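You operate a simulated robot arm through the tools that you are given. There is no shell and no other tool. Be economical: measure what you need, move in short steps, check, and stop when the job is done.

You run a simulated robot arm. Do the job below in one go: nothing can be reset, and whatever is moved stays where it is left.

JOB
Slide the trinket box off the dull patch and wax the patch.
Fine: use the yellow cloth pad and put it back; close the tin. Set down upright: cloth pad. A coat counts when it lies all over at full strength: go over it till it gets no stronger.
Where things are to end (x, y in the base frame): trinket box within 30 mm of [400, 20].

Only the result counts: the job must be done as asked and must still hold three seconds after the hand-in. Knocking over, shifting, dropping, spilling or breaking anything else fails it. Flat cloth is picked up by pressing the open fingertips on it (5 to 10 N) and closing them slowly along it; thin cloth reads only 2 to 8 mm in the jaws.

ROBOT AND FRAMES
A 6-joint arm with a two-finger parallel gripper, fixed in place. Base frame: the origin is at the foot of the arm, x ahead of it, y to its left, z up; the work surface is at about z = 740. Lengths are in mm, angles in rad, forces in N, time in s.
With the tool pointing down near the work surface it reaches from about 200 to 640 mm from the base axis. Its first joint turns from -1.152 to 1.152 rad. Payload 2.7 kg.
The tool frame sits at the grasp point between the pads (the TCP): z along the fingers, y along the line on which they close. The tips reach 23 mm beyond it. Largest opening 94 mm; finger width 38, thickness 10; the body of the gripper, 54 by 96 mm, starts 39 mm behind the TCP.
Orientation is that of the tool frame in the base frame, as [roll, pitch, yaw] about the fixed x, y, z axes, in that order (R = Rz(yaw) Ry(pitch) Rx(roll)). With the fingers straight down and closing along the base's y, the tool's x points along the base's -x, its y along +y and its z along -z.

CONTROLS
- The arm moves only by the tool servo_tool. Its argument "series" is a list of rows, each a list of 7 numbers: the finger opening in m, from 0 to 0.094, then the shift along the tool's x, y, z in m, then the turn, a rotation vector about the tool's x, y, z in rad. In form: [[claw, x, y, z, rx, ry, rz], ...]. A call has 1 to 12 rows; each row shifts and turns the commanded pose from where the row before left it, along the tool's axes as they then stand. Each row takes 0.2 s and may step no farther than 50 mm and 0.15 rad from the row before; otherwise, or with a gripper value out of range, the whole call is refused. A pose out of reach is approached as far as the arm can. The call stops where the force on the tool passes 90 N (or 10 N more than at its start, if that is more) or the arm is blocked; 0.2 s more then pass. The fingers move at their own pace (about 45 mm/s each) and stop on an object; they squeeze with about 40 N. The grip force told is the motor's: it shows also when the fingers shut on nothing. Time passes only in rows, and 0.2 s behind the last, so rows that do not move let the fingers close. The reply holds the time, the measured pose of the TCP, the force on the tool along the base axes, the opening and the grip force, in the units named above and with some noise, with the torque about the TCP (base axes, N m) and any sound that the robot's microphone picked up.
- Cameras (640 x 400 px; columns grow to the right, rows downward): "scene" is fixed at [66.8, -427.7, 1399.9]; the picture's right is [0.84, -0.54, 0.00], its down [-0.32, -0.50, -0.80] and it looks along [0.44, 0.67, -0.60] (base axes); focal length 308 px, centre (320, 200). "wrist" rides on the gripper at [86, 16, -75] in the tool frame; the picture's right is [-0.18, 0.98, 0.00], its down [-0.58, -0.11, -0.81] and it looks along [-0.79, -0.15, 0.59] (tool axes); focal length 243 px, centre (320, 200). There is no depth. A picture from a camera that has moved, and an enlarged one, comes with that camera's place and axes in the base frame and with its lens.
- get_image(camera): a new picture of that camera. It takes no simulated time.
- close_up(camera, box): a new picture of the part [left, top, right, bottom] of that camera's present view, enlarged. It takes no simulated time.
- close_job(): hands the job in; it is judged then, once.

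Work in short steps. Places have to be worked out from the pictures, the camera data and where the tool is seen: move nearer, look again, correct. Check each grasp and each placing, and mend what went wrong. You have 120 turns and 84 pictures in all, those below and enlarged ones among them. Open the gripper and draw the arm clear of the work before you hand the job in, unless the task says otherwise; then end with one line.

The tools are called as a command line: name --pt "numbers of a row" for each row, then --argument value for the rest, lists and objects as JSON in quotes. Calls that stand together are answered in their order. servo_tool: Moves the arm, as the interface text tells. Its arguments: {"type":"object","properties":{"series":{"type":"array","items":{"type":"array","items":{"type":"number"}}}},"required":["series"]} The other tools are called the same way: get_image (camera) takes a picture; close_up (camera, box) takes an enlarged picture of a part of a camera's view; close_job () hands the job in.

At the start:

```text
time: 0.0
tool_pos: [436.9, -10.4, 1050.0]
tcp_rot: [3.14, 0.002, 3.139]
wrist_force: [0.2, -1.1, -0.4]
wrist_torque: [0.0, 0.03, 0.03]
opening: 94.0
grip_force: 0.1
```

scene: 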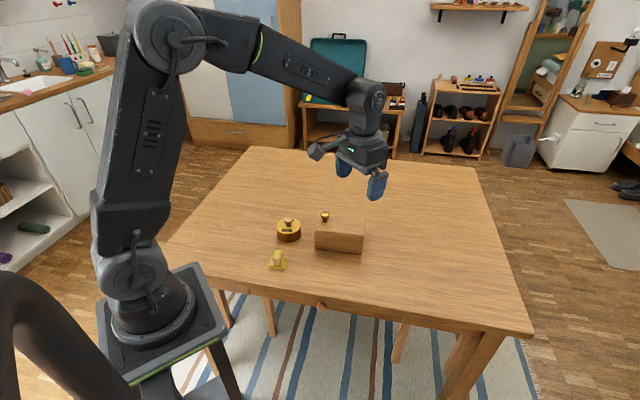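
wrist: 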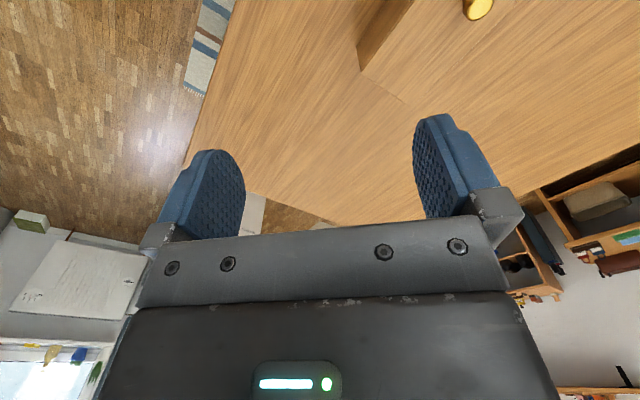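

I start with an enlarged view of the objects on the table.

close_up --camera "scene" --box '[240, 190, 400, 290]'

close_up --camera "scene" --box '[260, 200, 340, 275]'

```text
4.00 times, centred on (320, 240) of scene
camera zoom: at [66.8, -427.7, 1399.9], right [0.84, -0.54, 0.0], down [-0.32, -0.5, -0.8], along [0.44, 0.67, -0.6], focal length 1232 px, centre (320, 40)
```

zoom: 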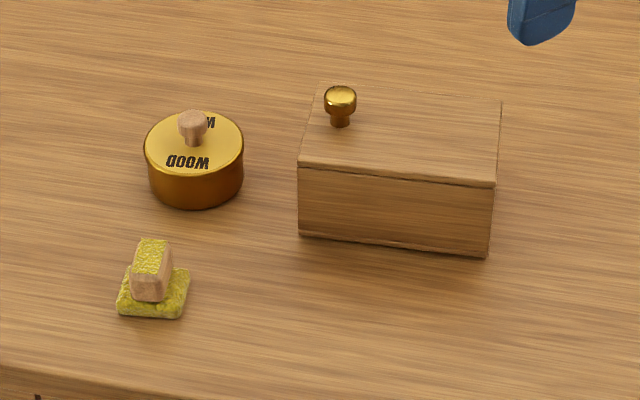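

```text
5.33 times, centred on (300, 238) of scene
camera zoom: at [66.8, -427.7, 1399.9], right [0.84, -0.54, 0.0], down [-0.32, -0.5, -0.8], along [0.44, 0.67, -0.6], focal length 1643 px, centre (427, 0)
```

zoom: 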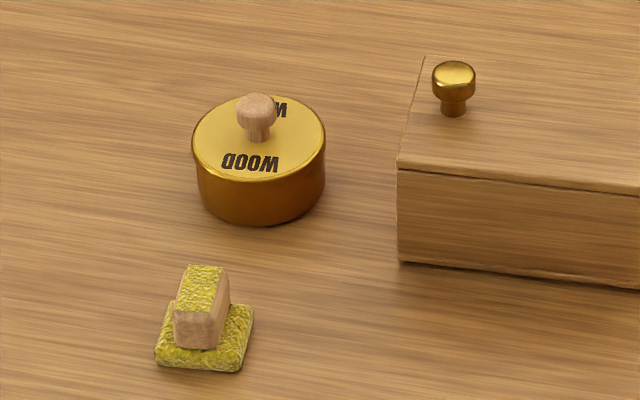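

Estimates: box centre about (491,106), 137×92×70, long axis pointing along (0.76,-0.65). Tin about (376,213), pad about (291,124). I turn the tool so its closing line lies along the box's long side and look from the wrist.

servo_tool --pt "0.094 0 0 0.02 0 0 -0.14" --pt "0.094 0 0 0.02 0 0 -0.14" --pt "0.094 0 0 0.02 0 0 -0.14" --pt "0.094 0 0 0.0 0 0 -0.14" --pt "0.094 0 0 0.0 0 0 -0.14" --pt "0.094 0 0 0 0 0 -0.13" --pt "0.094 0 0 0 0 0 0"

get_image --camera "wrist"

get_image --camera "scene"

```text
time: 1.6
tool_pos: [436.7, -11.5, 989.9]
tcp_rot: [3.141, 0.005, -2.308]
wrist_force: [0.2, -0.5, 0.5]
wrist_torque: [0.0, -0.01, -0.02]
opening: 94.0
grip_force: 0.0
```

```text
79 pictures are left
camera wrist: at [366.5, -63.4, 1063.8], right [-0.6, 0.8, 0.0], down [0.47, 0.35, 0.81], along [0.64, 0.49, -0.59], focal length 243 px, centre (320, 200)
```

wrist: 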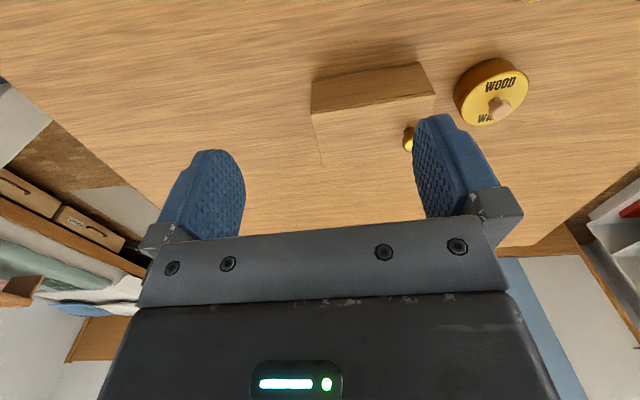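

```text
78 pictures are left
```

scene: 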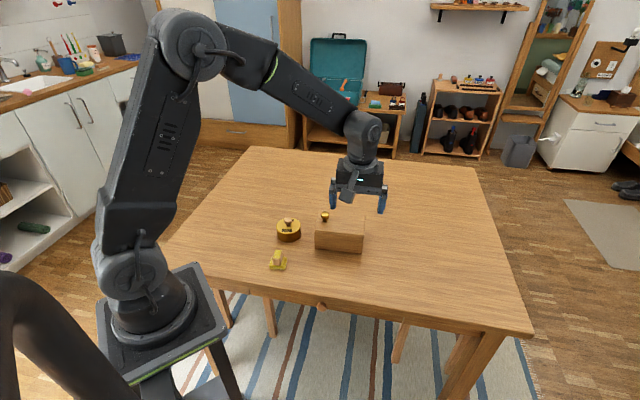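

close_up --camera "wrist" --box '[290, 40, 546, 200]'

```text
2.50 times, centred on (418, 120) of wrist
camera zoom: at [366.5, -63.4, 1063.8], right [-0.6, 0.8, 0.0], down [0.47, 0.35, 0.81], along [0.64, 0.49, -0.59], focal length 606 px, centre (75, 400)
```

zoom: 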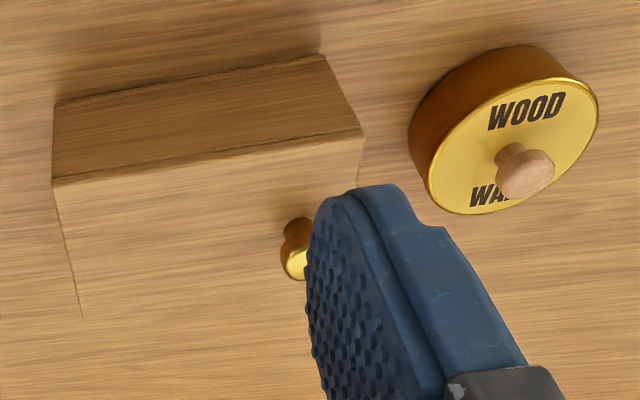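

Box centre is about (488,110), 139×90×73, and the tool yaw already matches it. I move behind its far long side and look before descending.

servo_tool --pt "0.094 -0.0425 0.0086 0 0 0 0" --pt "0.094 -0.0425 0.0086 0 0 0 0" --pt "0.094 -0.0425 0.0086 0 0 0 0" --pt "0.094 -0.0425 0.0086 0 0 0 0" --pt "0.094 -0.0425 0.0086 0 0 0 0" --pt "0.094 0 0 0.04 0 0 0" --pt "0.094 0 0 0.04 0 0 0" --pt "0.094 0 0 0 0 0 0"

get_image --camera "wrist"

close_up --camera "scene" --box '[260, 130, 420, 270]'

```text
time: 3.4
tool_pos: [545.9, 176.4, 913.7]
tcp_rot: [3.141, 0.002, -2.311]
wrist_force: [0.3, 0.2, -0.1]
wrist_torque: [-0.02, -0.02, 0.03]
opening: 94.1
grip_force: 0.1
```

```text
76 pictures are left
camera wrist: at [475.7, 123.3, 987.1], right [-0.6, 0.8, 0.0], down [0.47, 0.35, 0.81], along [0.65, 0.49, -0.59], focal length 243 px, centre (320, 200)
```

wrist: 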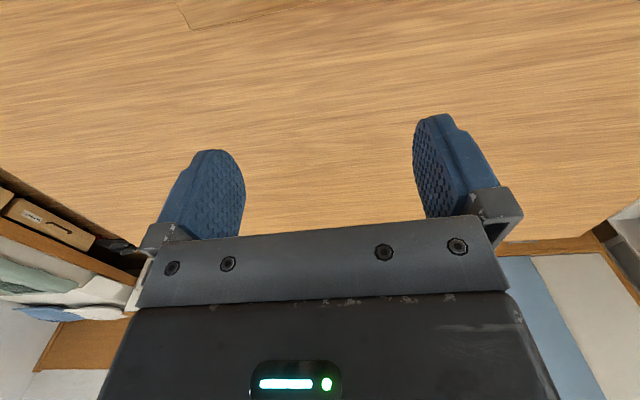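

```text
2.86 times, centred on (340, 200) of scene
camera zoom: at [66.8, -427.7, 1399.9], right [0.84, -0.54, 0.0], down [-0.32, -0.5, -0.8], along [0.44, 0.67, -0.6], focal length 880 px, centre (263, 200)
```

zoom: 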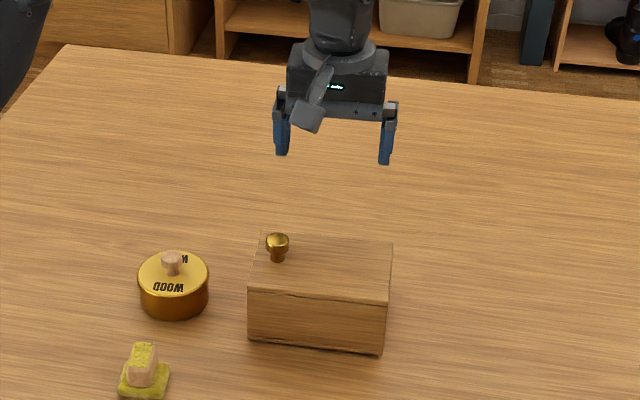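

The back edge matches my estimate. I tilt the fingertips toward the box so they push the body rather than the lid (and keep the camera high), then descend behind it.

servo_tool --pt "0.094 0 -0.006 0 0 0.125 0" --pt "0.094 0 -0.006 0 0 0.125 0" --pt "0.094 -0.0086 0 0.0336 0 0 0" --pt "0.094 -0.0086 0 0.0336 0 0 0" --pt "0.094 -0.0086 0 0.0336 0 0 0" --pt "0.094 -0.0086 0 0.0326 0 0 0" --pt "0.094 0 0 0 0 0 0"

close_up --camera "scene" --box '[260, 130, 420, 270]'

get_image --camera "wrist"

```text
time: 5.0
tool_pos: [558.6, 171.2, 771.9]
tcp_rot: [3.141, -0.248, -2.31]
wrist_force: [0.4, 0.0, 0.1]
wrist_torque: [-0.01, -0.02, 0.0]
opening: 93.8
grip_force: 0.2
```

```text
2.86 times, centred on (340, 200) of scene
camera zoom: at [66.8, -427.7, 1399.9], right [0.84, -0.54, 0.0], down [-0.32, -0.5, -0.8], along [0.44, 0.67, -0.6], focal length 880 px, centre (263, 200)
```

zoom: 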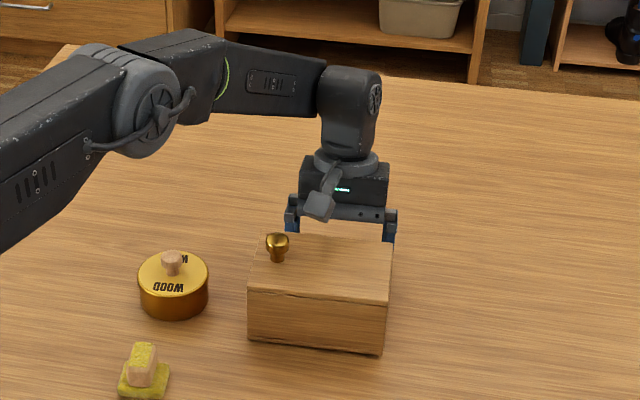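

```text
73 pictures are left
camera wrist: at [502.4, 134.3, 864.7], right [-0.61, 0.79, -0.04], down [0.59, 0.49, 0.64], along [0.53, 0.36, -0.77], focal length 243 px, centre (320, 200)
```

wrist: 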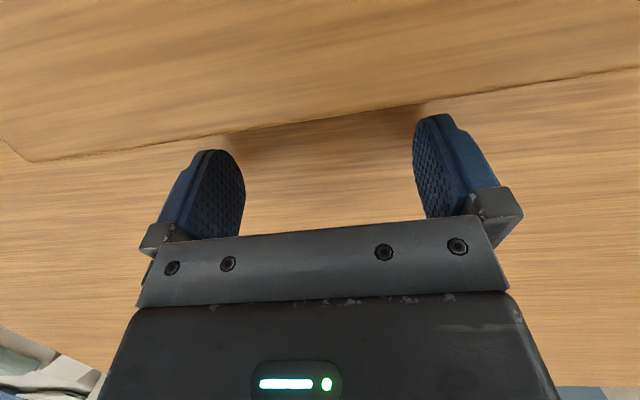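

Fingers are behind the box with both tips lined up to its rear face. I advance to contact and a little beyond, slowly.

servo_tool --pt "0.094 0.0097 0 0.0025 0 0 0" --pt "0.094 0.0078 0 0.002 0 0 0" --pt "0.094 0.0058 0 0.0015 0 0 0" --pt "0.094 0.0058 0 0.0015 0 0 0" --pt "0.094 0.0058 0 0.0015 0 0 0" --pt "0.094 0.0058 0 0.0015 0 0 0" --pt "0.094 0.0058 0 0.0015 0 0 0" --pt "0.094 0 0 0 0 0 0"

close_up --camera "scene" --box '[260, 150, 420, 290]'

```text
time: 6.8
tool_pos: [524.9, 133.7, 774.2]
tcp_rot: [-3.141, -0.247, -2.312]
wrist_force: [4.1, 2.4, 1.3]
wrist_torque: [0.03, -0.02, 0.03]
opening: 94.0
grip_force: 0.0
```

```text
2.86 times, centred on (340, 220) of scene
camera zoom: at [66.8, -427.7, 1399.9], right [0.84, -0.54, 0.0], down [-0.32, -0.5, -0.8], along [0.44, 0.67, -0.6], focal length 880 px, centre (263, 143)
```

zoom: 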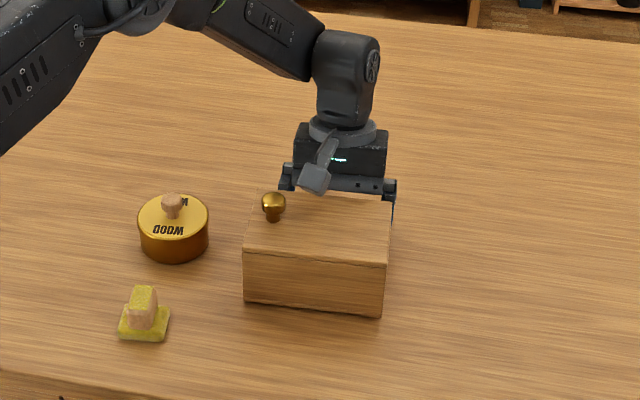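

The box is sliding cleanly with about 5 N. I continue another 70 mm.

servo_tool --pt "0.094 0.0068 0 0.00175 0 0 0" --pt "0.094 0.0068 0 0.00175 0 0 0" --pt "0.094 0.0068 0 0.00175 0 0 0" --pt "0.094 0.0068 0 0.00175 0 0 0" --pt "0.094 0.0068 0 0.00175 0 0 0" --pt "0.094 0.0068 0 0.00175 0 0 0" --pt "0.094 0.0068 0 0.00175 0 0 0" --pt "0.094 0.0068 0 0.00175 0 0 0" --pt "0.094 0.0068 0 0.00175 0 0 0" --pt "0.094 0.0068 0 0.00175 0 0 0" --pt "0.094 0 0 0 0 0 0"

close_up --camera "scene" --box '[260, 170, 420, 310]'

```text
time: 9.2
tool_pos: [478.9, 81.5, 772.8]
tcp_rot: [3.141, -0.25, -2.311]
wrist_force: [0.9, 1.3, 0.2]
wrist_torque: [0.0, -0.07, -0.11]
opening: 93.9
grip_force: 0.1
```

```text
2.86 times, centred on (340, 240) of scene
camera zoom: at [66.8, -427.7, 1399.9], right [0.84, -0.54, 0.0], down [-0.32, -0.5, -0.8], along [0.44, 0.67, -0.6], focal length 880 px, centre (263, 86)
```

zoom: 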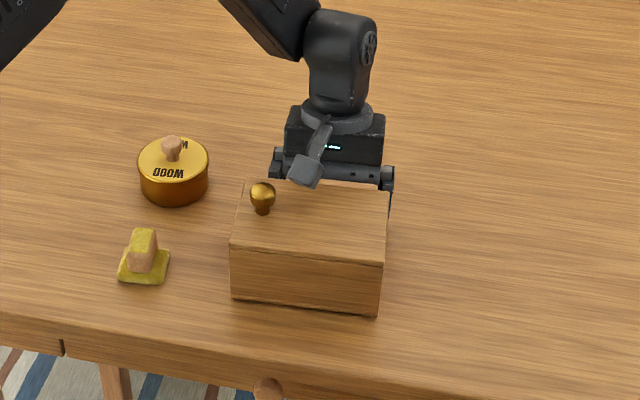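

Box centre is now about (425,37); about 28 mm remain, then I back off and look.

servo_tool --pt "0.094 0.0068 0 0.00175 0 0 0" --pt "0.094 0.0068 0 0.00175 0 0 0" --pt "0.094 0.0068 0 0.00175 0 0 0" --pt "0.094 0.0068 0 0.00175 0 0 0" --pt "0.094 0 0 0 0 0 0" --pt "0.094 -0.015 0 -0.0037 0 0 0" --pt "0.094 -0.029 0 -0.007 0 0 0" --pt "0.094 0.0074 0 -0.04 0 0 0" --pt "0.094 0.0074 0 -0.04 0 0 0" --pt "0.094 -0.03 0 -0.04 0 -0.125 0" --pt "0.094 -0.04 0 -0.03 0 -0.125 0" --pt "0.094 0 0 0 0 0 0"

get_image --camera "scene"

get_image --camera "wrist"

```text
time: 11.8
tool_pos: [545.8, 158.9, 911.4]
tcp_rot: [3.14, 0.003, -2.311]
wrist_force: [0.4, -0.4, -0.2]
wrist_torque: [-0.01, 0.01, -0.02]
opening: 94.0
grip_force: 0.0
```

```text
70 pictures are left
```

scene: 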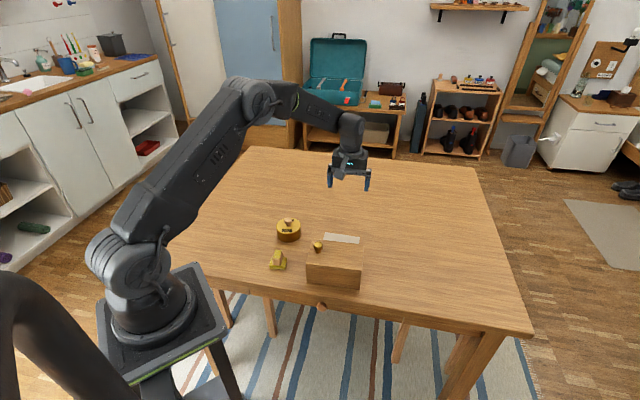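

```text
69 pictures are left
camera wrist: at [475.5, 105.3, 985.3], right [-0.6, 0.8, 0.0], down [0.47, 0.35, 0.81], along [0.64, 0.49, -0.59], focal length 243 px, centre (320, 200)
```

wrist: 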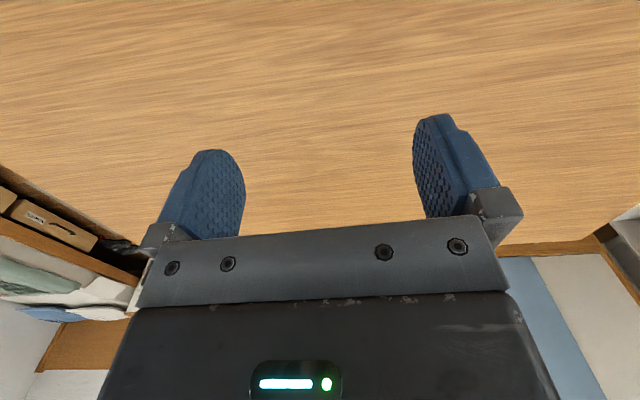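

close_up --camera "scene" --box '[260, 210, 388, 290]'

```text
5.00 times, centred on (324, 250) of scene
camera zoom: at [66.8, -427.7, 1399.9], right [0.84, -0.54, 0.0], down [-0.32, -0.5, -0.8], along [0.44, 0.67, -0.6], focal length 1540 px, centre (300, -50)
```

zoom: 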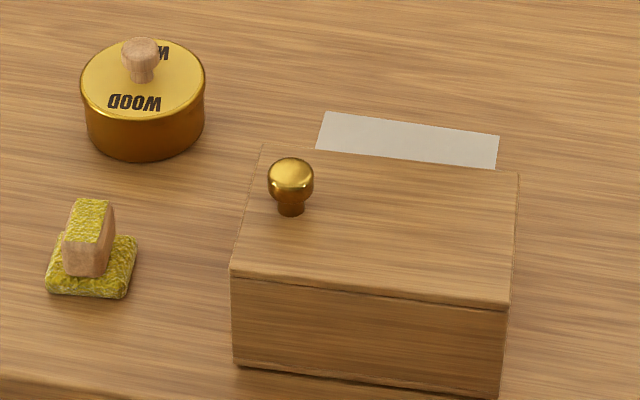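

Box is at about (405,16), upright; the patch (~110×50) is uncovered. I go up and back for a wrist view of the patch, tin and pad.

servo_tool --pt "0.094 0.0446 -0.001 -0.018 0 0 0" --pt "0.094 0.0446 -0.001 -0.018 0 0 0" --pt "0.094 0.0446 -0.001 -0.018 0 0 0" --pt "0.094 0.0446 -0.001 -0.018 0 0 0" --pt "0.094 0.0446 -0.001 -0.018 0 0 0" --pt "0.094 0 0 0 0 0 0"

get_image --camera "wrist"

close_up --camera "wrist" --box '[320, 0, 640, 200]'

```text
time: 13.2
tool_pos: [401.8, -11.1, 1001.6]
tcp_rot: [3.141, 0.003, -2.311]
wrist_force: [-1.0, 0.1, -0.9]
wrist_torque: [-0.05, 0.0, -0.01]
opening: 94.0
grip_force: 0.0
```

```text
67 pictures are left
camera wrist: at [332.1, -64.1, 1075.4], right [-0.6, 0.8, 0.0], down [0.47, 0.35, 0.81], along [0.64, 0.49, -0.59], focal length 243 px, centre (320, 200)
```

wrist: 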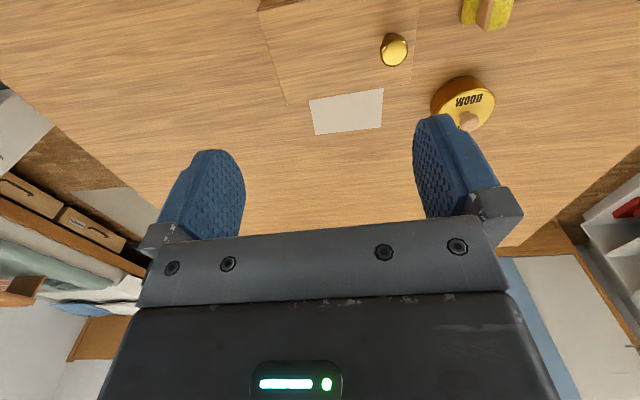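

```text
2.00 times, centred on (480, 100) of wrist
camera zoom: at [332.1, -64.1, 1075.4], right [-0.6, 0.8, 0.0], down [0.47, 0.35, 0.81], along [0.64, 0.49, -0.59], focal length 485 px, centre (0, 400)
```

zoom: 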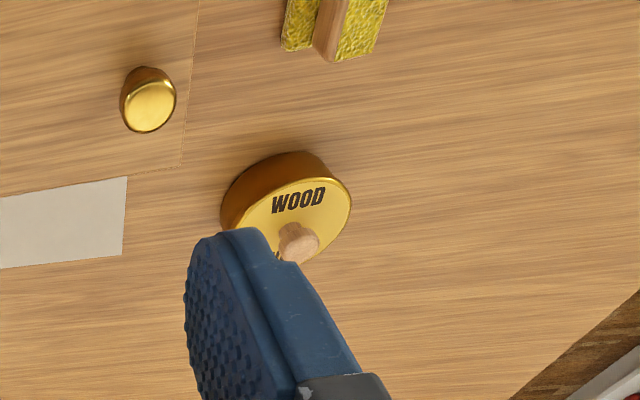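

Tin is at about (371,217), lid top z≈778, knob top ≈797. I move above it with the fingers half closed and check alignment.

servo_tool --pt "0.094 -0.02457 0.02943 0.0236 0 0 0" --pt "0.08 -0.02457 0.02943 0.0236 0 0 0" --pt "0.06 -0.02457 0.02943 0.0236 0 0 0" --pt "0.05 -0.02457 0.02943 0.0236 0 0 0" --pt "0.05 -0.02457 0.02943 0.0236 0 0 0" --pt "0.05 -0.02457 0.02943 0.0236 0 0 0" --pt "0.05 0 0 0 0 0 0"

get_image --camera "wrist"

close_up --camera "scene" --box '[240, 150, 368, 290]'

```text
time: 14.8
tool_pos: [372.3, 218.8, 857.7]
tcp_rot: [-3.141, 0.003, -2.31]
wrist_force: [0.3, -0.5, -0.1]
wrist_torque: [0.02, -0.01, -0.02]
opening: 50.0
grip_force: 0.0
```

```text
65 pictures are left
camera wrist: at [301.6, 164.8, 932.0], right [-0.6, 0.8, 0.0], down [0.47, 0.35, 0.81], along [0.65, 0.49, -0.59], focal length 243 px, centre (320, 200)
```

wrist: 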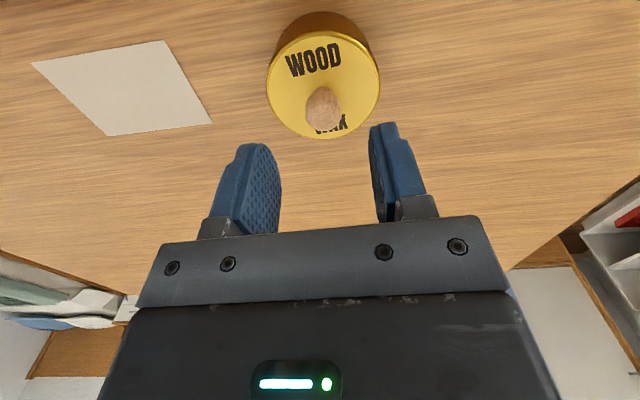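

```text
2.86 times, centred on (304, 220) of scene
camera zoom: at [66.8, -427.7, 1399.9], right [0.84, -0.54, 0.0], down [-0.32, -0.5, -0.8], along [0.44, 0.67, -0.6], focal length 880 px, centre (366, 143)
```

zoom: 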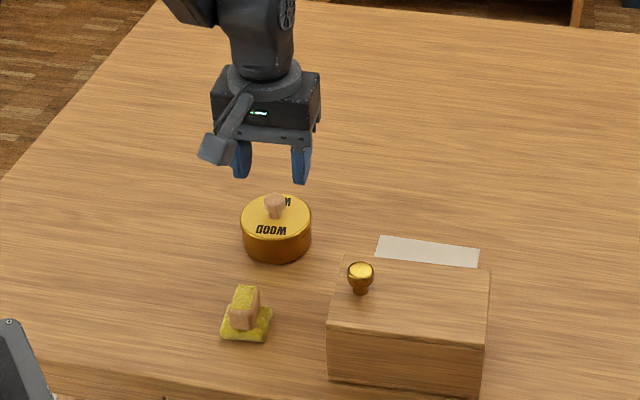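

Full patch is seen: centre about (488,107), roughly 107×70, edges near 45°. Knob at about (367,217); I correct and descend partway.

servo_tool --pt "0.05 0.0045 0.0027 0.017 0 0 0" --pt "0.05 0 0 0.017 0 0 0" --pt "0.05 0 0 0 0 0 0"

get_image --camera "wrist"

close_up --camera "scene" --box '[260, 180, 324, 250]'

```text
time: 15.6
tool_pos: [366.0, 215.1, 823.5]
tcp_rot: [3.142, 0.006, -2.312]
wrist_force: [-0.1, -0.1, -0.7]
wrist_torque: [0.01, 0.04, -0.03]
opening: 50.1
grip_force: 0.0
```

```text
63 pictures are left
camera wrist: at [295.4, 163.0, 897.3], right [-0.6, 0.8, 0.0], down [0.47, 0.35, 0.81], along [0.65, 0.49, -0.59], focal length 243 px, centre (320, 200)
```

wrist: 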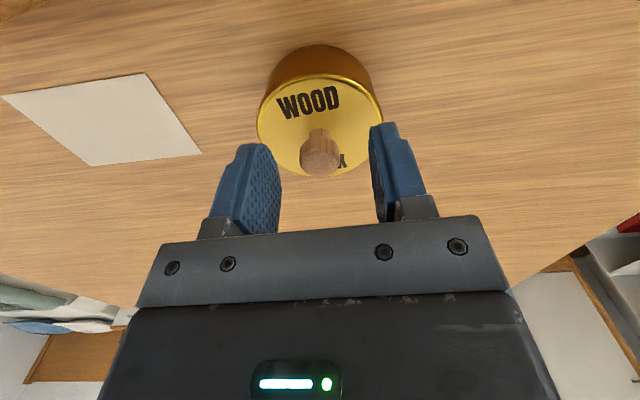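

```text
5.71 times, centred on (292, 215) of scene
camera zoom: at [66.8, -427.7, 1399.9], right [0.84, -0.54, 0.0], down [-0.32, -0.5, -0.8], along [0.44, 0.67, -0.6], focal length 1760 px, centre (480, 114)
```

zoom: 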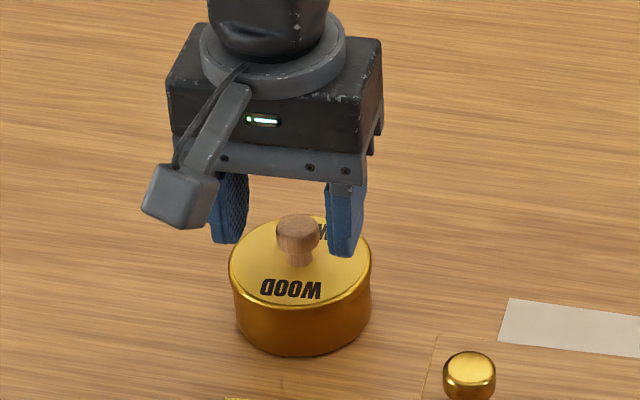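

Knob appears about 7 mm further along −tool-x; I correct, descend to z≈803, and close on the knob.

servo_tool --pt "0.05 -0.0067 -0.0005 0.0 0 0 0" --pt "0.05 0 0 0.01 0 0 0" --pt "0.05 0 0 0.0095 0 0 0" --pt "0.05 0 0 0 0 0 0"

close_up --camera "wrist" --box '[200, 60, 440, 240]'

```text
time: 16.6
tool_pos: [369.9, 220.3, 804.9]
tcp_rot: [-3.141, 0.004, -2.312]
wrist_force: [-0.2, 0.8, 0.2]
wrist_torque: [0.02, -0.02, 0.02]
opening: 49.6
grip_force: 0.0
```

```text
2.22 times, centred on (320, 150) of wrist
camera zoom: at [299.9, 168.4, 878.2], right [-0.6, 0.8, 0.0], down [0.47, 0.35, 0.81], along [0.64, 0.49, -0.59], focal length 539 px, centre (320, 311)
```

zoom: 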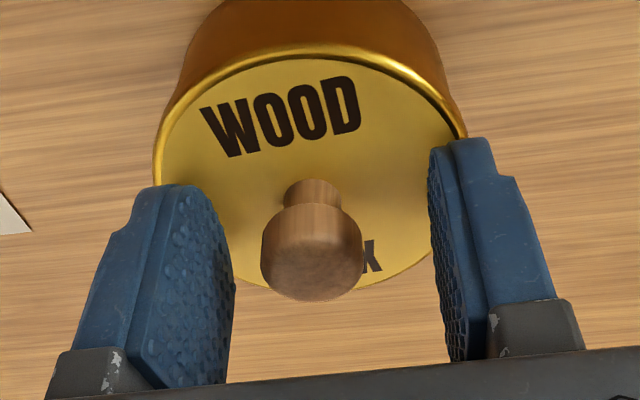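

servo_tool --pt "0.05 -0.0025 -0.0015 0.001 0 0 0" --pt "0.04 0 0 0 0 0 0" --pt "0.03 0 0 0 0 0 0" --pt "0.026 0 0 0 0 0 0" --pt "0.022 0 0 0 0 0 0" --pt "0.018 0 0 0 0 0 0" --pt "0.014 0 0 0 0 0 0" --pt "0.01 0 0 0 0 0 0" --pt "0.01 0 0 0 0 0 0"

close_up --camera "wrist" --box '[200, 60, 440, 240]'

```text
time: 18.6
tool_pos: [374.3, 223.7, 804.1]
tcp_rot: [-3.14, 0.004, -2.312]
wrist_force: [-0.2, 0.2, 0.1]
wrist_torque: [-0.01, 0.01, 0.01]
opening: 21.8
grip_force: 39.9
heard: snap
```

```text
2.22 times, centred on (320, 150) of wrist
camera zoom: at [303.6, 169.8, 877.0], right [-0.6, 0.8, 0.0], down [0.47, 0.35, 0.81], along [0.64, 0.49, -0.59], focal length 539 px, centre (320, 311)
```

zoom: 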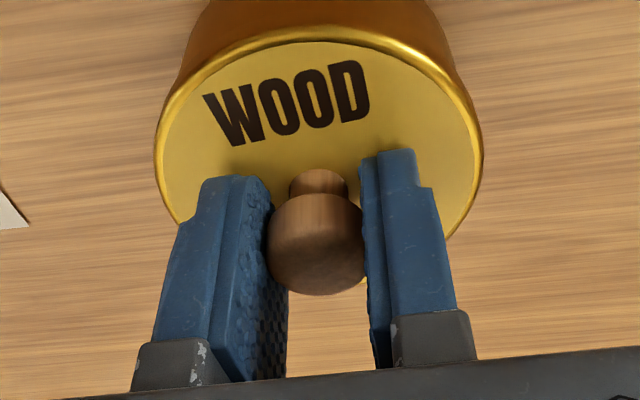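

Knob gripped (21.8 mm, 40 N). I lift slowly and check that the tin stays put.

servo_tool --pt "0.01 0 0 -0.004 0 0 0" --pt "0.01 0 0 -0.006 0 0 0" --pt "0.01 0 0 -0.01 0 0 0" --pt "0.01 0 0 -0.015 0 0 0" --pt "0.01 0 0 -0.015 0 0 0" --pt "0.01 0 0 0 0 0 0"

close_up --camera "scene" --box '[250, 180, 346, 260]'

```text
time: 20.0
tool_pos: [374.0, 224.1, 853.2]
tcp_rot: [-3.141, 0.003, -2.31]
wrist_force: [0.6, -0.1, -0.7]
wrist_torque: [-0.01, -0.03, 0.02]
opening: 21.4
grip_force: 39.9
```

```text
5.00 times, centred on (298, 220) of scene
camera zoom: at [66.8, -427.7, 1399.9], right [0.84, -0.54, 0.0], down [-0.32, -0.5, -0.8], along [0.44, 0.67, -0.6], focal length 1540 px, centre (430, 100)
```

zoom: 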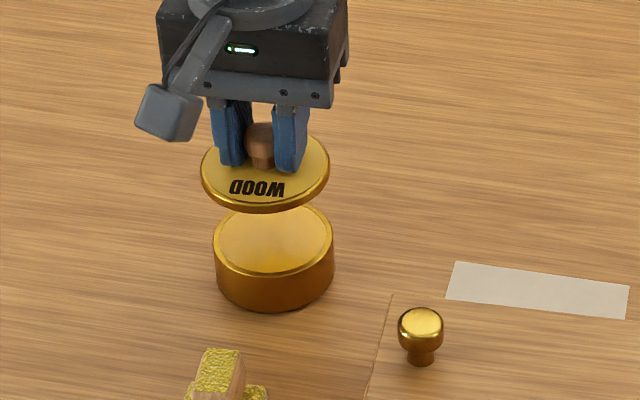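

Lid is off; tin stayed. I carry the lid to a free spot near (400,310) and lower it until contact.

servo_tool --pt "0.01 -0.027 0.013 0 0 0 0" --pt "0.01 -0.027 0.013 0 0 0 0" --pt "0.01 -0.027 0.013 0 0 0 0" --pt "0.01 0 0 0.03 0 0 0" --pt "0.01 0 0 0.025 0 0 0" --pt "0.01 0 0 0.01 0 0 0" --pt "0.01 0 0 0.004 0 0 0" --pt "0.01 0 0 0 0 0 0"

close_up --camera "scene" --box '[250, 170, 346, 250]'

```text
time: 21.8
tool_pos: [398.5, 308.3, 784.5]
tcp_rot: [-3.14, 0.002, -2.312]
wrist_force: [-0.5, 0.8, -0.3]
wrist_torque: [-0.02, 0.01, -0.01]
opening: 21.4
grip_force: 40.4
```

```text
5.00 times, centred on (298, 210) of scene
camera zoom: at [66.8, -427.7, 1399.9], right [0.84, -0.54, 0.0], down [-0.32, -0.5, -0.8], along [0.44, 0.67, -0.6], focal length 1540 px, centre (430, 150)
```

zoom: 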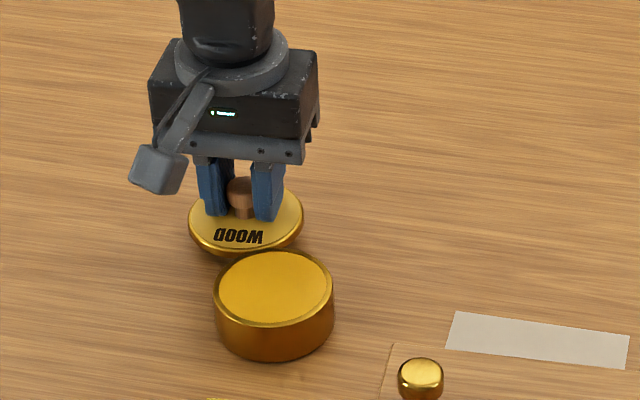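

Not touching yet; I lower in 2–3 mm steps.

servo_tool --pt "0.01 0 0 0.003 0 0 0" --pt "0.01 0 0 0.003 0 0 0" --pt "0.01 0 0 0.002 0 0 0" --pt "0.01 0 0 0 0 0 0"

```text
time: 22.8
tool_pos: [399.6, 308.1, 775.8]
tcp_rot: [-3.141, 0.002, -2.312]
wrist_force: [-0.3, -0.1, 0.4]
wrist_torque: [0.0, -0.01, 0.02]
opening: 21.6
grip_force: 40.0
```

servo_tool --pt "0.01 0 0 0.002 0 0 0" --pt "0.01 0 0 0.002 0 0 0" --pt "0.01 0 0 0 0 0 0"

close_up --camera "wrist" --box '[200, 60, 440, 240]'

```text
time: 23.6
tool_pos: [399.5, 308.3, 773.3]
tcp_rot: [3.142, 0.005, -2.313]
wrist_force: [-0.2, 0.1, 0.2]
wrist_torque: [0.02, -0.01, -0.01]
opening: 21.7
grip_force: 40.4
```

```text
2.22 times, centred on (320, 150) of wrist
camera zoom: at [329.4, 256.3, 846.6], right [-0.6, 0.8, 0.0], down [0.47, 0.35, 0.81], along [0.64, 0.49, -0.59], focal length 539 px, centre (320, 311)
```

zoom: 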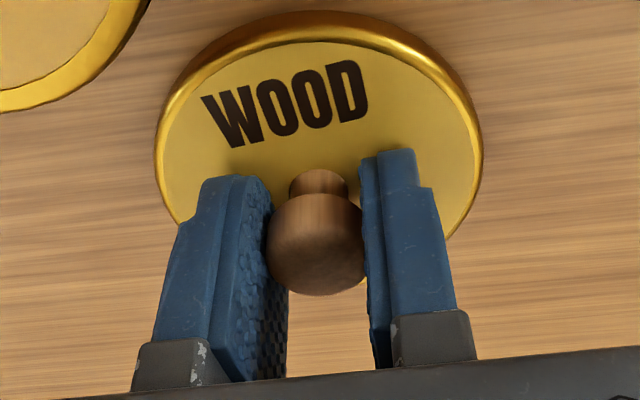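

servo_tool --pt "0.01 0 0 0.0015 0 0 0" --pt "0.01 0 0 0.0015 0 0 0" --pt "0.01 0 0 0 0 0 0"

```text
time: 24.4
tool_pos: [399.7, 309.1, 769.2]
tcp_rot: [-3.14, 0.003, -2.311]
wrist_force: [-5.5, -1.4, 15.6]
wrist_torque: [-0.23, 0.23, -0.06]
opening: 21.3
grip_force: 39.6
```

Contact (15 N). I ease up 1 mm, open and rise.

servo_tool --pt "0.01 0 0 -0.001 0 0 0" --pt "0.025 0 0 0 0 0 0" --pt "0.04 0 0 0 0 0 0" --pt "0.05 0 0 0 0 0 0" --pt "0.05 0 0 -0.03 0 0 0" --pt "0.05 0 0 -0.05 0 0 0" --pt "0.05 0 0 -0.05 0 0 0" --pt "0.05 0 0 0 0 0 0"

get_image --camera "scene"

close_up --camera "scene" --box '[258, 240, 298, 280]'

```text
time: 26.2
tool_pos: [402.5, 308.3, 901.2]
tcp_rot: [-3.141, 0.002, -2.31]
wrist_force: [0.6, 0.4, -0.1]
wrist_torque: [-0.01, -0.02, -0.01]
opening: 49.9
grip_force: 0.1
```

```text
56 pictures are left
```

scene: 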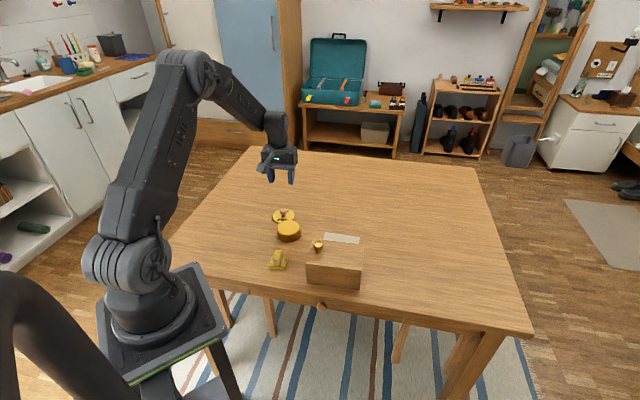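

```text
10.00 times, centred on (278, 260) of scene
camera zoom: at [66.7, -427.7, 1399.9], right [0.84, -0.54, 0.0], down [-0.32, -0.5, -0.8], along [0.44, 0.67, -0.6], focal length 3081 px, centre (740, -400)
```

zoom: 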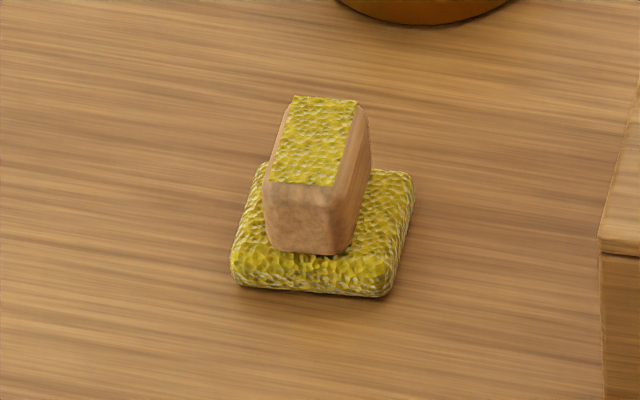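

Lid is resting on the table. Pad estimated at (290,124), handle along my tool x, so current yaw suits. Moving above it.

servo_tool --pt "0.05 0.0424 -0.0084 0.0 0 0 0" --pt "0.05 0.0424 -0.0084 0.005 0 0 0" --pt "0.05 0.0424 -0.0084 0.01 0 0 0" --pt "0.05 0.0424 -0.0084 0.02 0 0 0" --pt "0.05 0.0424 -0.0084 0.02 0 0 0" --pt "0.05 0 0 0 0 0 0"

get_image --camera "wrist"

```text
time: 27.6
tool_pos: [287.4, 125.8, 842.9]
tcp_rot: [-3.141, 0.004, -2.312]
wrist_force: [1.0, 0.3, -0.4]
wrist_torque: [0.02, 0.0, -0.01]
opening: 49.8
grip_force: 0.1
```

```text
54 pictures are left
camera wrist: at [217.6, 73.0, 916.7], right [-0.6, 0.8, 0.0], down [0.47, 0.35, 0.81], along [0.64, 0.49, -0.59], focal length 243 px, centre (320, 200)
```

wrist: 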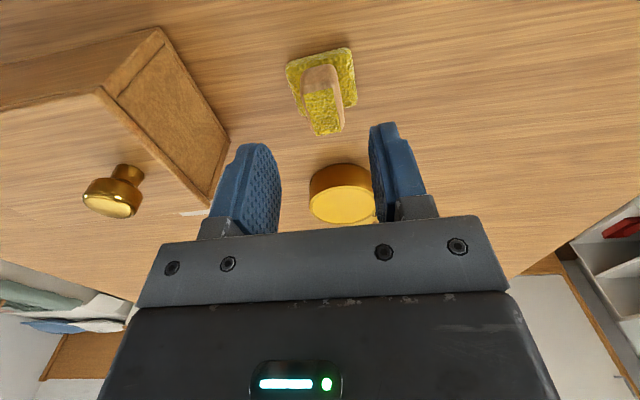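

close_up --camera "wrist" --box '[260, 30, 388, 150]'

```text
3.33 times, centred on (324, 90) of wrist
camera zoom: at [217.6, 73.0, 916.7], right [-0.6, 0.8, 0.0], down [0.47, 0.35, 0.81], along [0.64, 0.49, -0.59], focal length 809 px, centre (307, 567)
```

zoom: 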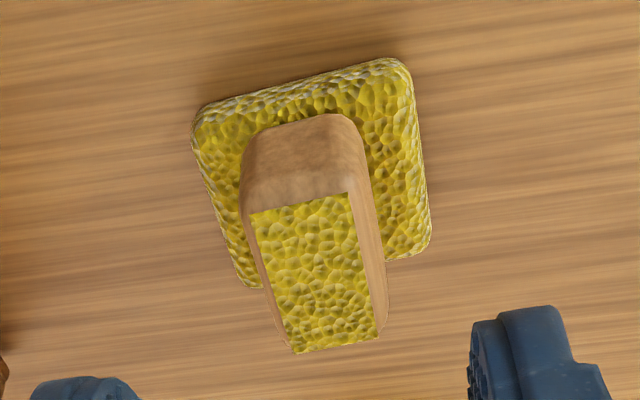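

Pad centre is about (288.5,129), handle rotated about 2.5° from the tool. I correct and descend in two stages.

servo_tool --pt "0.05 -0.0029 0.0013 0.02 0 0 -0.04" --pt "0.05 0 0 0.02 0 0 0" --pt "0.05 0 0 0 0 0 0"

close_up --camera "wrist" --box '[200, 60, 440, 240]'

close_up --camera "scene" --box '[246, 220, 310, 280]'

```text
time: 28.4
tool_pos: [290.7, 126.8, 804.5]
tcp_rot: [3.141, 0.004, -2.272]
wrist_force: [0.8, 0.0, 0.2]
wrist_torque: [0.0, 0.01, 0.0]
opening: 50.0
grip_force: 0.2
```

```text
2.22 times, centred on (320, 150) of wrist
camera zoom: at [222.5, 71.8, 877.8], right [-0.63, 0.77, 0.0], down [0.46, 0.37, 0.81], along [0.63, 0.51, -0.59], focal length 539 px, centre (320, 311)
```

zoom: 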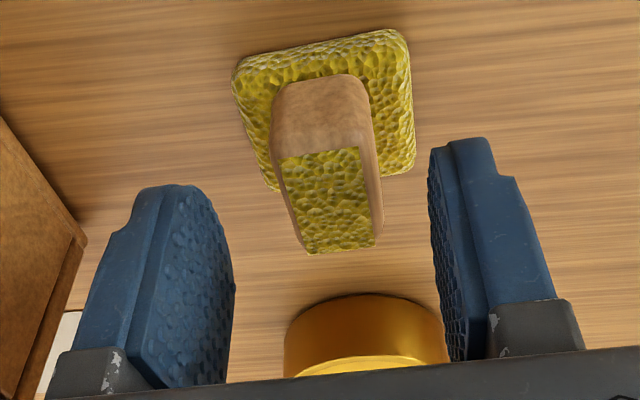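

```text
6.67 times, centred on (278, 250) of scene
camera zoom: at [66.8, -427.7, 1399.9], right [0.84, -0.54, 0.0], down [-0.32, -0.5, -0.8], along [0.44, 0.67, -0.6], focal length 2054 px, centre (600, -133)
```

zoom: 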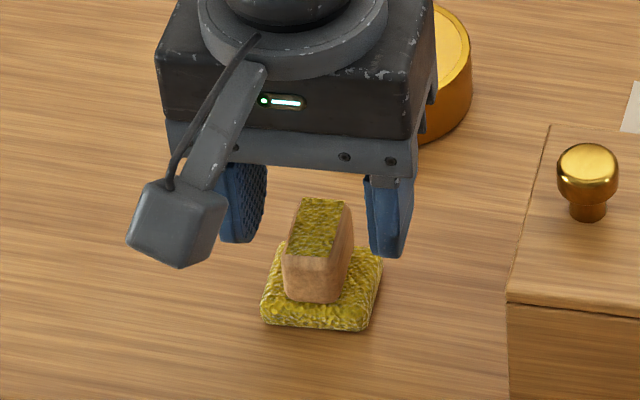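

servo_tool --pt "0.05 0 0.0035 0.01 0 0 0" --pt "0.05 0 0 0.01 0 0 0" --pt "0.05 0 0 0.006 0 0 0" --pt "0.05 0 0 0 0 0 0"

close_up --camera "wrist" --box '[200, 60, 440, 240]'

```text
time: 29.4
tool_pos: [286.4, 128.7, 778.3]
tcp_rot: [-3.142, 0.002, -2.27]
wrist_force: [-0.2, 0.3, 1.0]
wrist_torque: [0.02, 0.0, 0.02]
opening: 50.0
grip_force: 0.0
```

```text
2.22 times, centred on (320, 150) of wrist
camera zoom: at [218.7, 73.6, 851.5], right [-0.63, 0.77, 0.0], down [0.46, 0.37, 0.81], along [0.62, 0.51, -0.59], focal length 539 px, centre (320, 311)
```

zoom: 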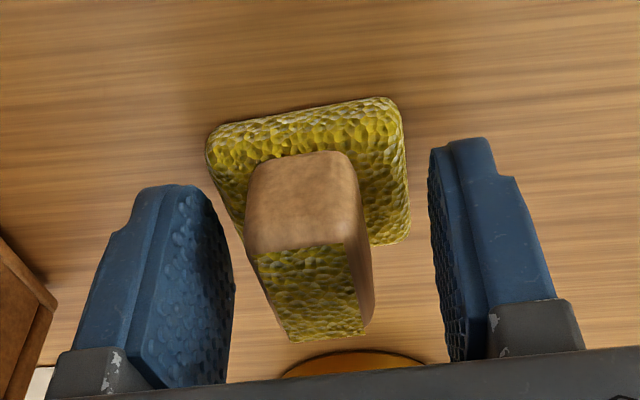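

Well centred. Closing on the handle.

servo_tool --pt "0.04 0 0 0 0 0 0" --pt "0.032 0 0 0 0 0 0" --pt "0.026 0 0 0 0 0 0" --pt "0.022 0 0 0 0 0 0" --pt "0.018 0 0 0 0 0 0" --pt "0.014 0 0 0 0 0 0" --pt "0.01 0 0 0 0 0 0" --pt "0.01 0 0 0 0 0 0"

close_up --camera "wrist" --box '[200, 60, 440, 240]'

```text
time: 31.2
tool_pos: [287.2, 129.3, 777.2]
tcp_rot: [3.141, 0.004, -2.27]
wrist_force: [0.7, -0.2, 1.2]
wrist_torque: [-0.02, -0.03, -0.01]
opening: 23.0
grip_force: 39.5
```

```text
2.22 times, centred on (320, 150) of wrist
camera zoom: at [218.7, 73.6, 851.7], right [-0.63, 0.77, 0.0], down [0.46, 0.37, 0.81], along [0.62, 0.51, -0.59], focal length 539 px, centre (320, 311)
```

zoom: 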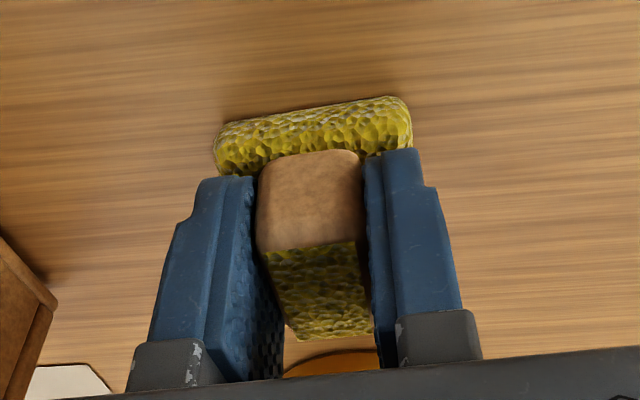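

Handle gripped (23 mm). Lift and carry over the tin (373,222), then check.

servo_tool --pt "0.01 0 0 -0.02 0 0 0" --pt "0.01 0 0 -0.03 0 0 0" --pt "0.01 0 0 -0.03 0 0 0" --pt "0.01 -0.042 -0.0019 0 0 0 0" --pt "0.01 -0.042 -0.0019 0 0 0 0" --pt "0.01 -0.0425 -0.0019 0 0 0 0" --pt "0.01 0 0 0 0 0 0"

close_up --camera "scene" --box '[246, 170, 342, 250]'

close_up --camera "wrist" --box '[200, 0, 440, 240]'

```text
time: 32.8
tool_pos: [370.9, 220.1, 856.7]
tcp_rot: [-3.141, 0.001, -2.27]
wrist_force: [0.4, -0.3, -0.5]
wrist_torque: [-0.01, 0.0, 0.0]
opening: 22.8
grip_force: 40.0
```

```text
5.00 times, centred on (294, 210) of scene
camera zoom: at [66.8, -427.7, 1399.9], right [0.84, -0.54, 0.0], down [-0.32, -0.5, -0.8], along [0.44, 0.67, -0.6], focal length 1540 px, centre (450, 150)
```

zoom: 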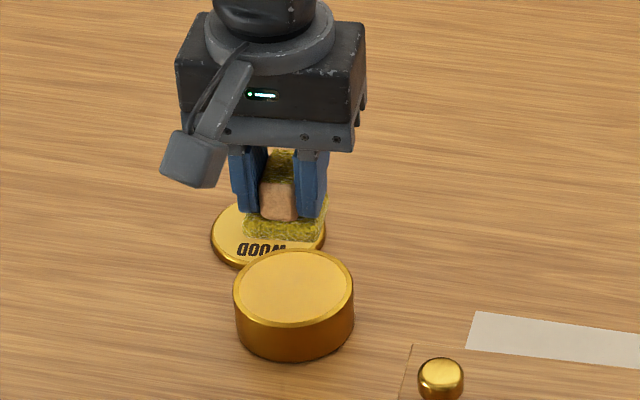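

```text
1.67 times, centred on (320, 120) of wrist
camera zoom: at [303.3, 165.2, 932.3], right [-0.63, 0.77, 0.0], down [0.46, 0.37, 0.81], along [0.62, 0.51, -0.59], focal length 404 px, centre (320, 333)
```

zoom: 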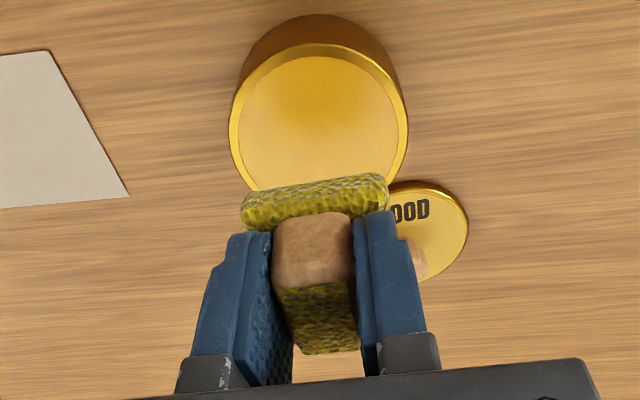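

Tin mouth centre ~ (371,223). I shift slightly and descend toward the wax.

servo_tool --pt "0.01 -0.002 0.003 0.015 0 0 0" --pt "0.01 0 0 0.015 0 0 0" --pt "0.01 0 0 0.008 0 0 0" --pt "0.01 0 0 0 0 0 0"

close_up --camera "scene" --box '[260, 190, 324, 250]'

close_up --camera "wrist" --box '[200, 0, 440, 240]'

```text
time: 33.8
tool_pos: [371.5, 222.6, 819.7]
tcp_rot: [-3.141, 0.003, -2.271]
wrist_force: [-0.2, -0.8, -0.4]
wrist_torque: [-0.05, -0.01, 0.01]
opening: 22.9
grip_force: 39.9
```

```text
6.67 times, centred on (292, 220) of scene
camera zoom: at [66.8, -427.7, 1399.9], right [0.84, -0.54, 0.0], down [-0.32, -0.5, -0.8], along [0.44, 0.67, -0.6], focal length 2054 px, centre (507, 67)
```

zoom: 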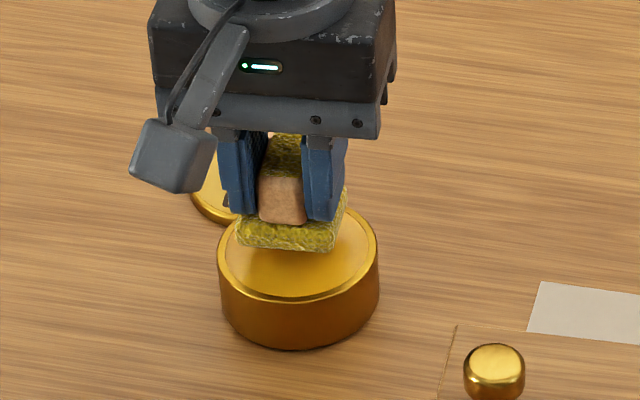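

```text
1.67 times, centred on (320, 120) of wrist
camera zoom: at [303.4, 167.1, 894.4], right [-0.63, 0.77, 0.0], down [0.46, 0.37, 0.81], along [0.62, 0.51, -0.59], focal length 404 px, centre (320, 333)
```

zoom: 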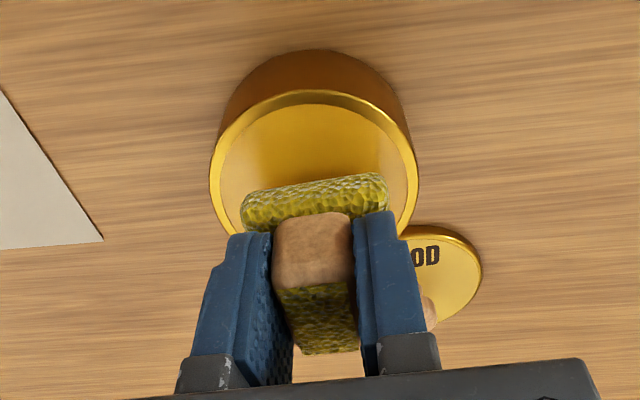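

Pad seems a few mm far along −tool-x; shift +3 mm and lower gently until touching.

servo_tool --pt "0.01 0.003 0 0 0 0 0" --pt "0.01 0 0 0.004 0 0 0" --pt "0.01 0 0 0.002 0 0 0" --pt "0.01 0 0 0.002 0 0 0" --pt "0.01 0 0 0 0 0 0"

close_up --camera "scene" --box '[270, 205, 318, 250]'

```text
time: 35.0
tool_pos: [369.5, 222.7, 812.5]
tcp_rot: [3.141, 0.004, -2.272]
wrist_force: [0.4, -0.1, -0.6]
wrist_torque: [0.0, -0.01, -0.04]
opening: 22.8
grip_force: 39.9
```

```text
8.89 times, centred on (294, 228) of scene
camera zoom: at [66.8, -427.7, 1399.9], right [0.84, -0.54, 0.0], down [-0.32, -0.5, -0.8], along [0.44, 0.67, -0.6], focal length 2738 px, centre (551, -44)
```

zoom: 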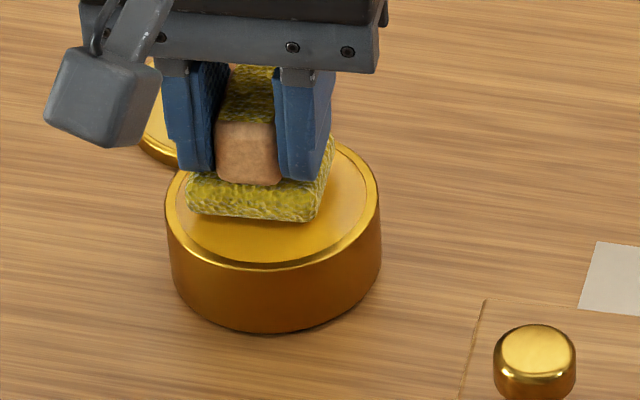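

servo_tool --pt "0.01 0.004 -0.0035 0 0 0 0" --pt "0.01 0 0 0.002 0 0 0" --pt "0.01 0 0 0.002 0 0 0" --pt "0.01 0 0 0 0 0 0"

close_up --camera "scene" --box '[270, 205, 318, 250]'

```text
time: 36.0
tool_pos: [370.1, 218.1, 809.5]
tcp_rot: [3.141, 0.004, -2.271]
wrist_force: [-2.7, -6.6, 15.5]
wrist_torque: [-0.23, 0.07, -0.01]
opening: 22.8
grip_force: 40.2
```

```text
8.89 times, centred on (294, 228) of scene
camera zoom: at [66.5, -428.0, 1399.9], right [0.84, -0.54, 0.0], down [-0.32, -0.5, -0.8], along [0.44, 0.67, -0.59], focal length 2738 px, centre (551, -44)
```

zoom: 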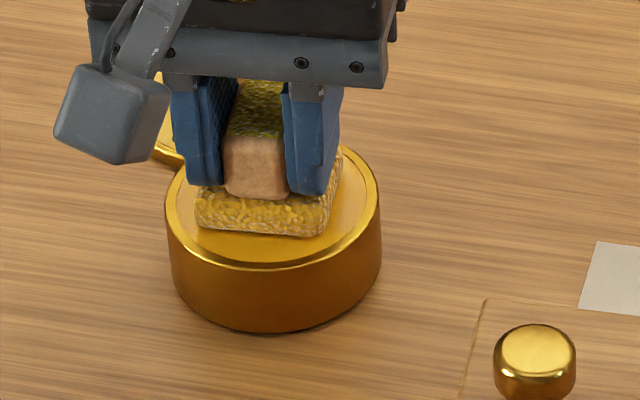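

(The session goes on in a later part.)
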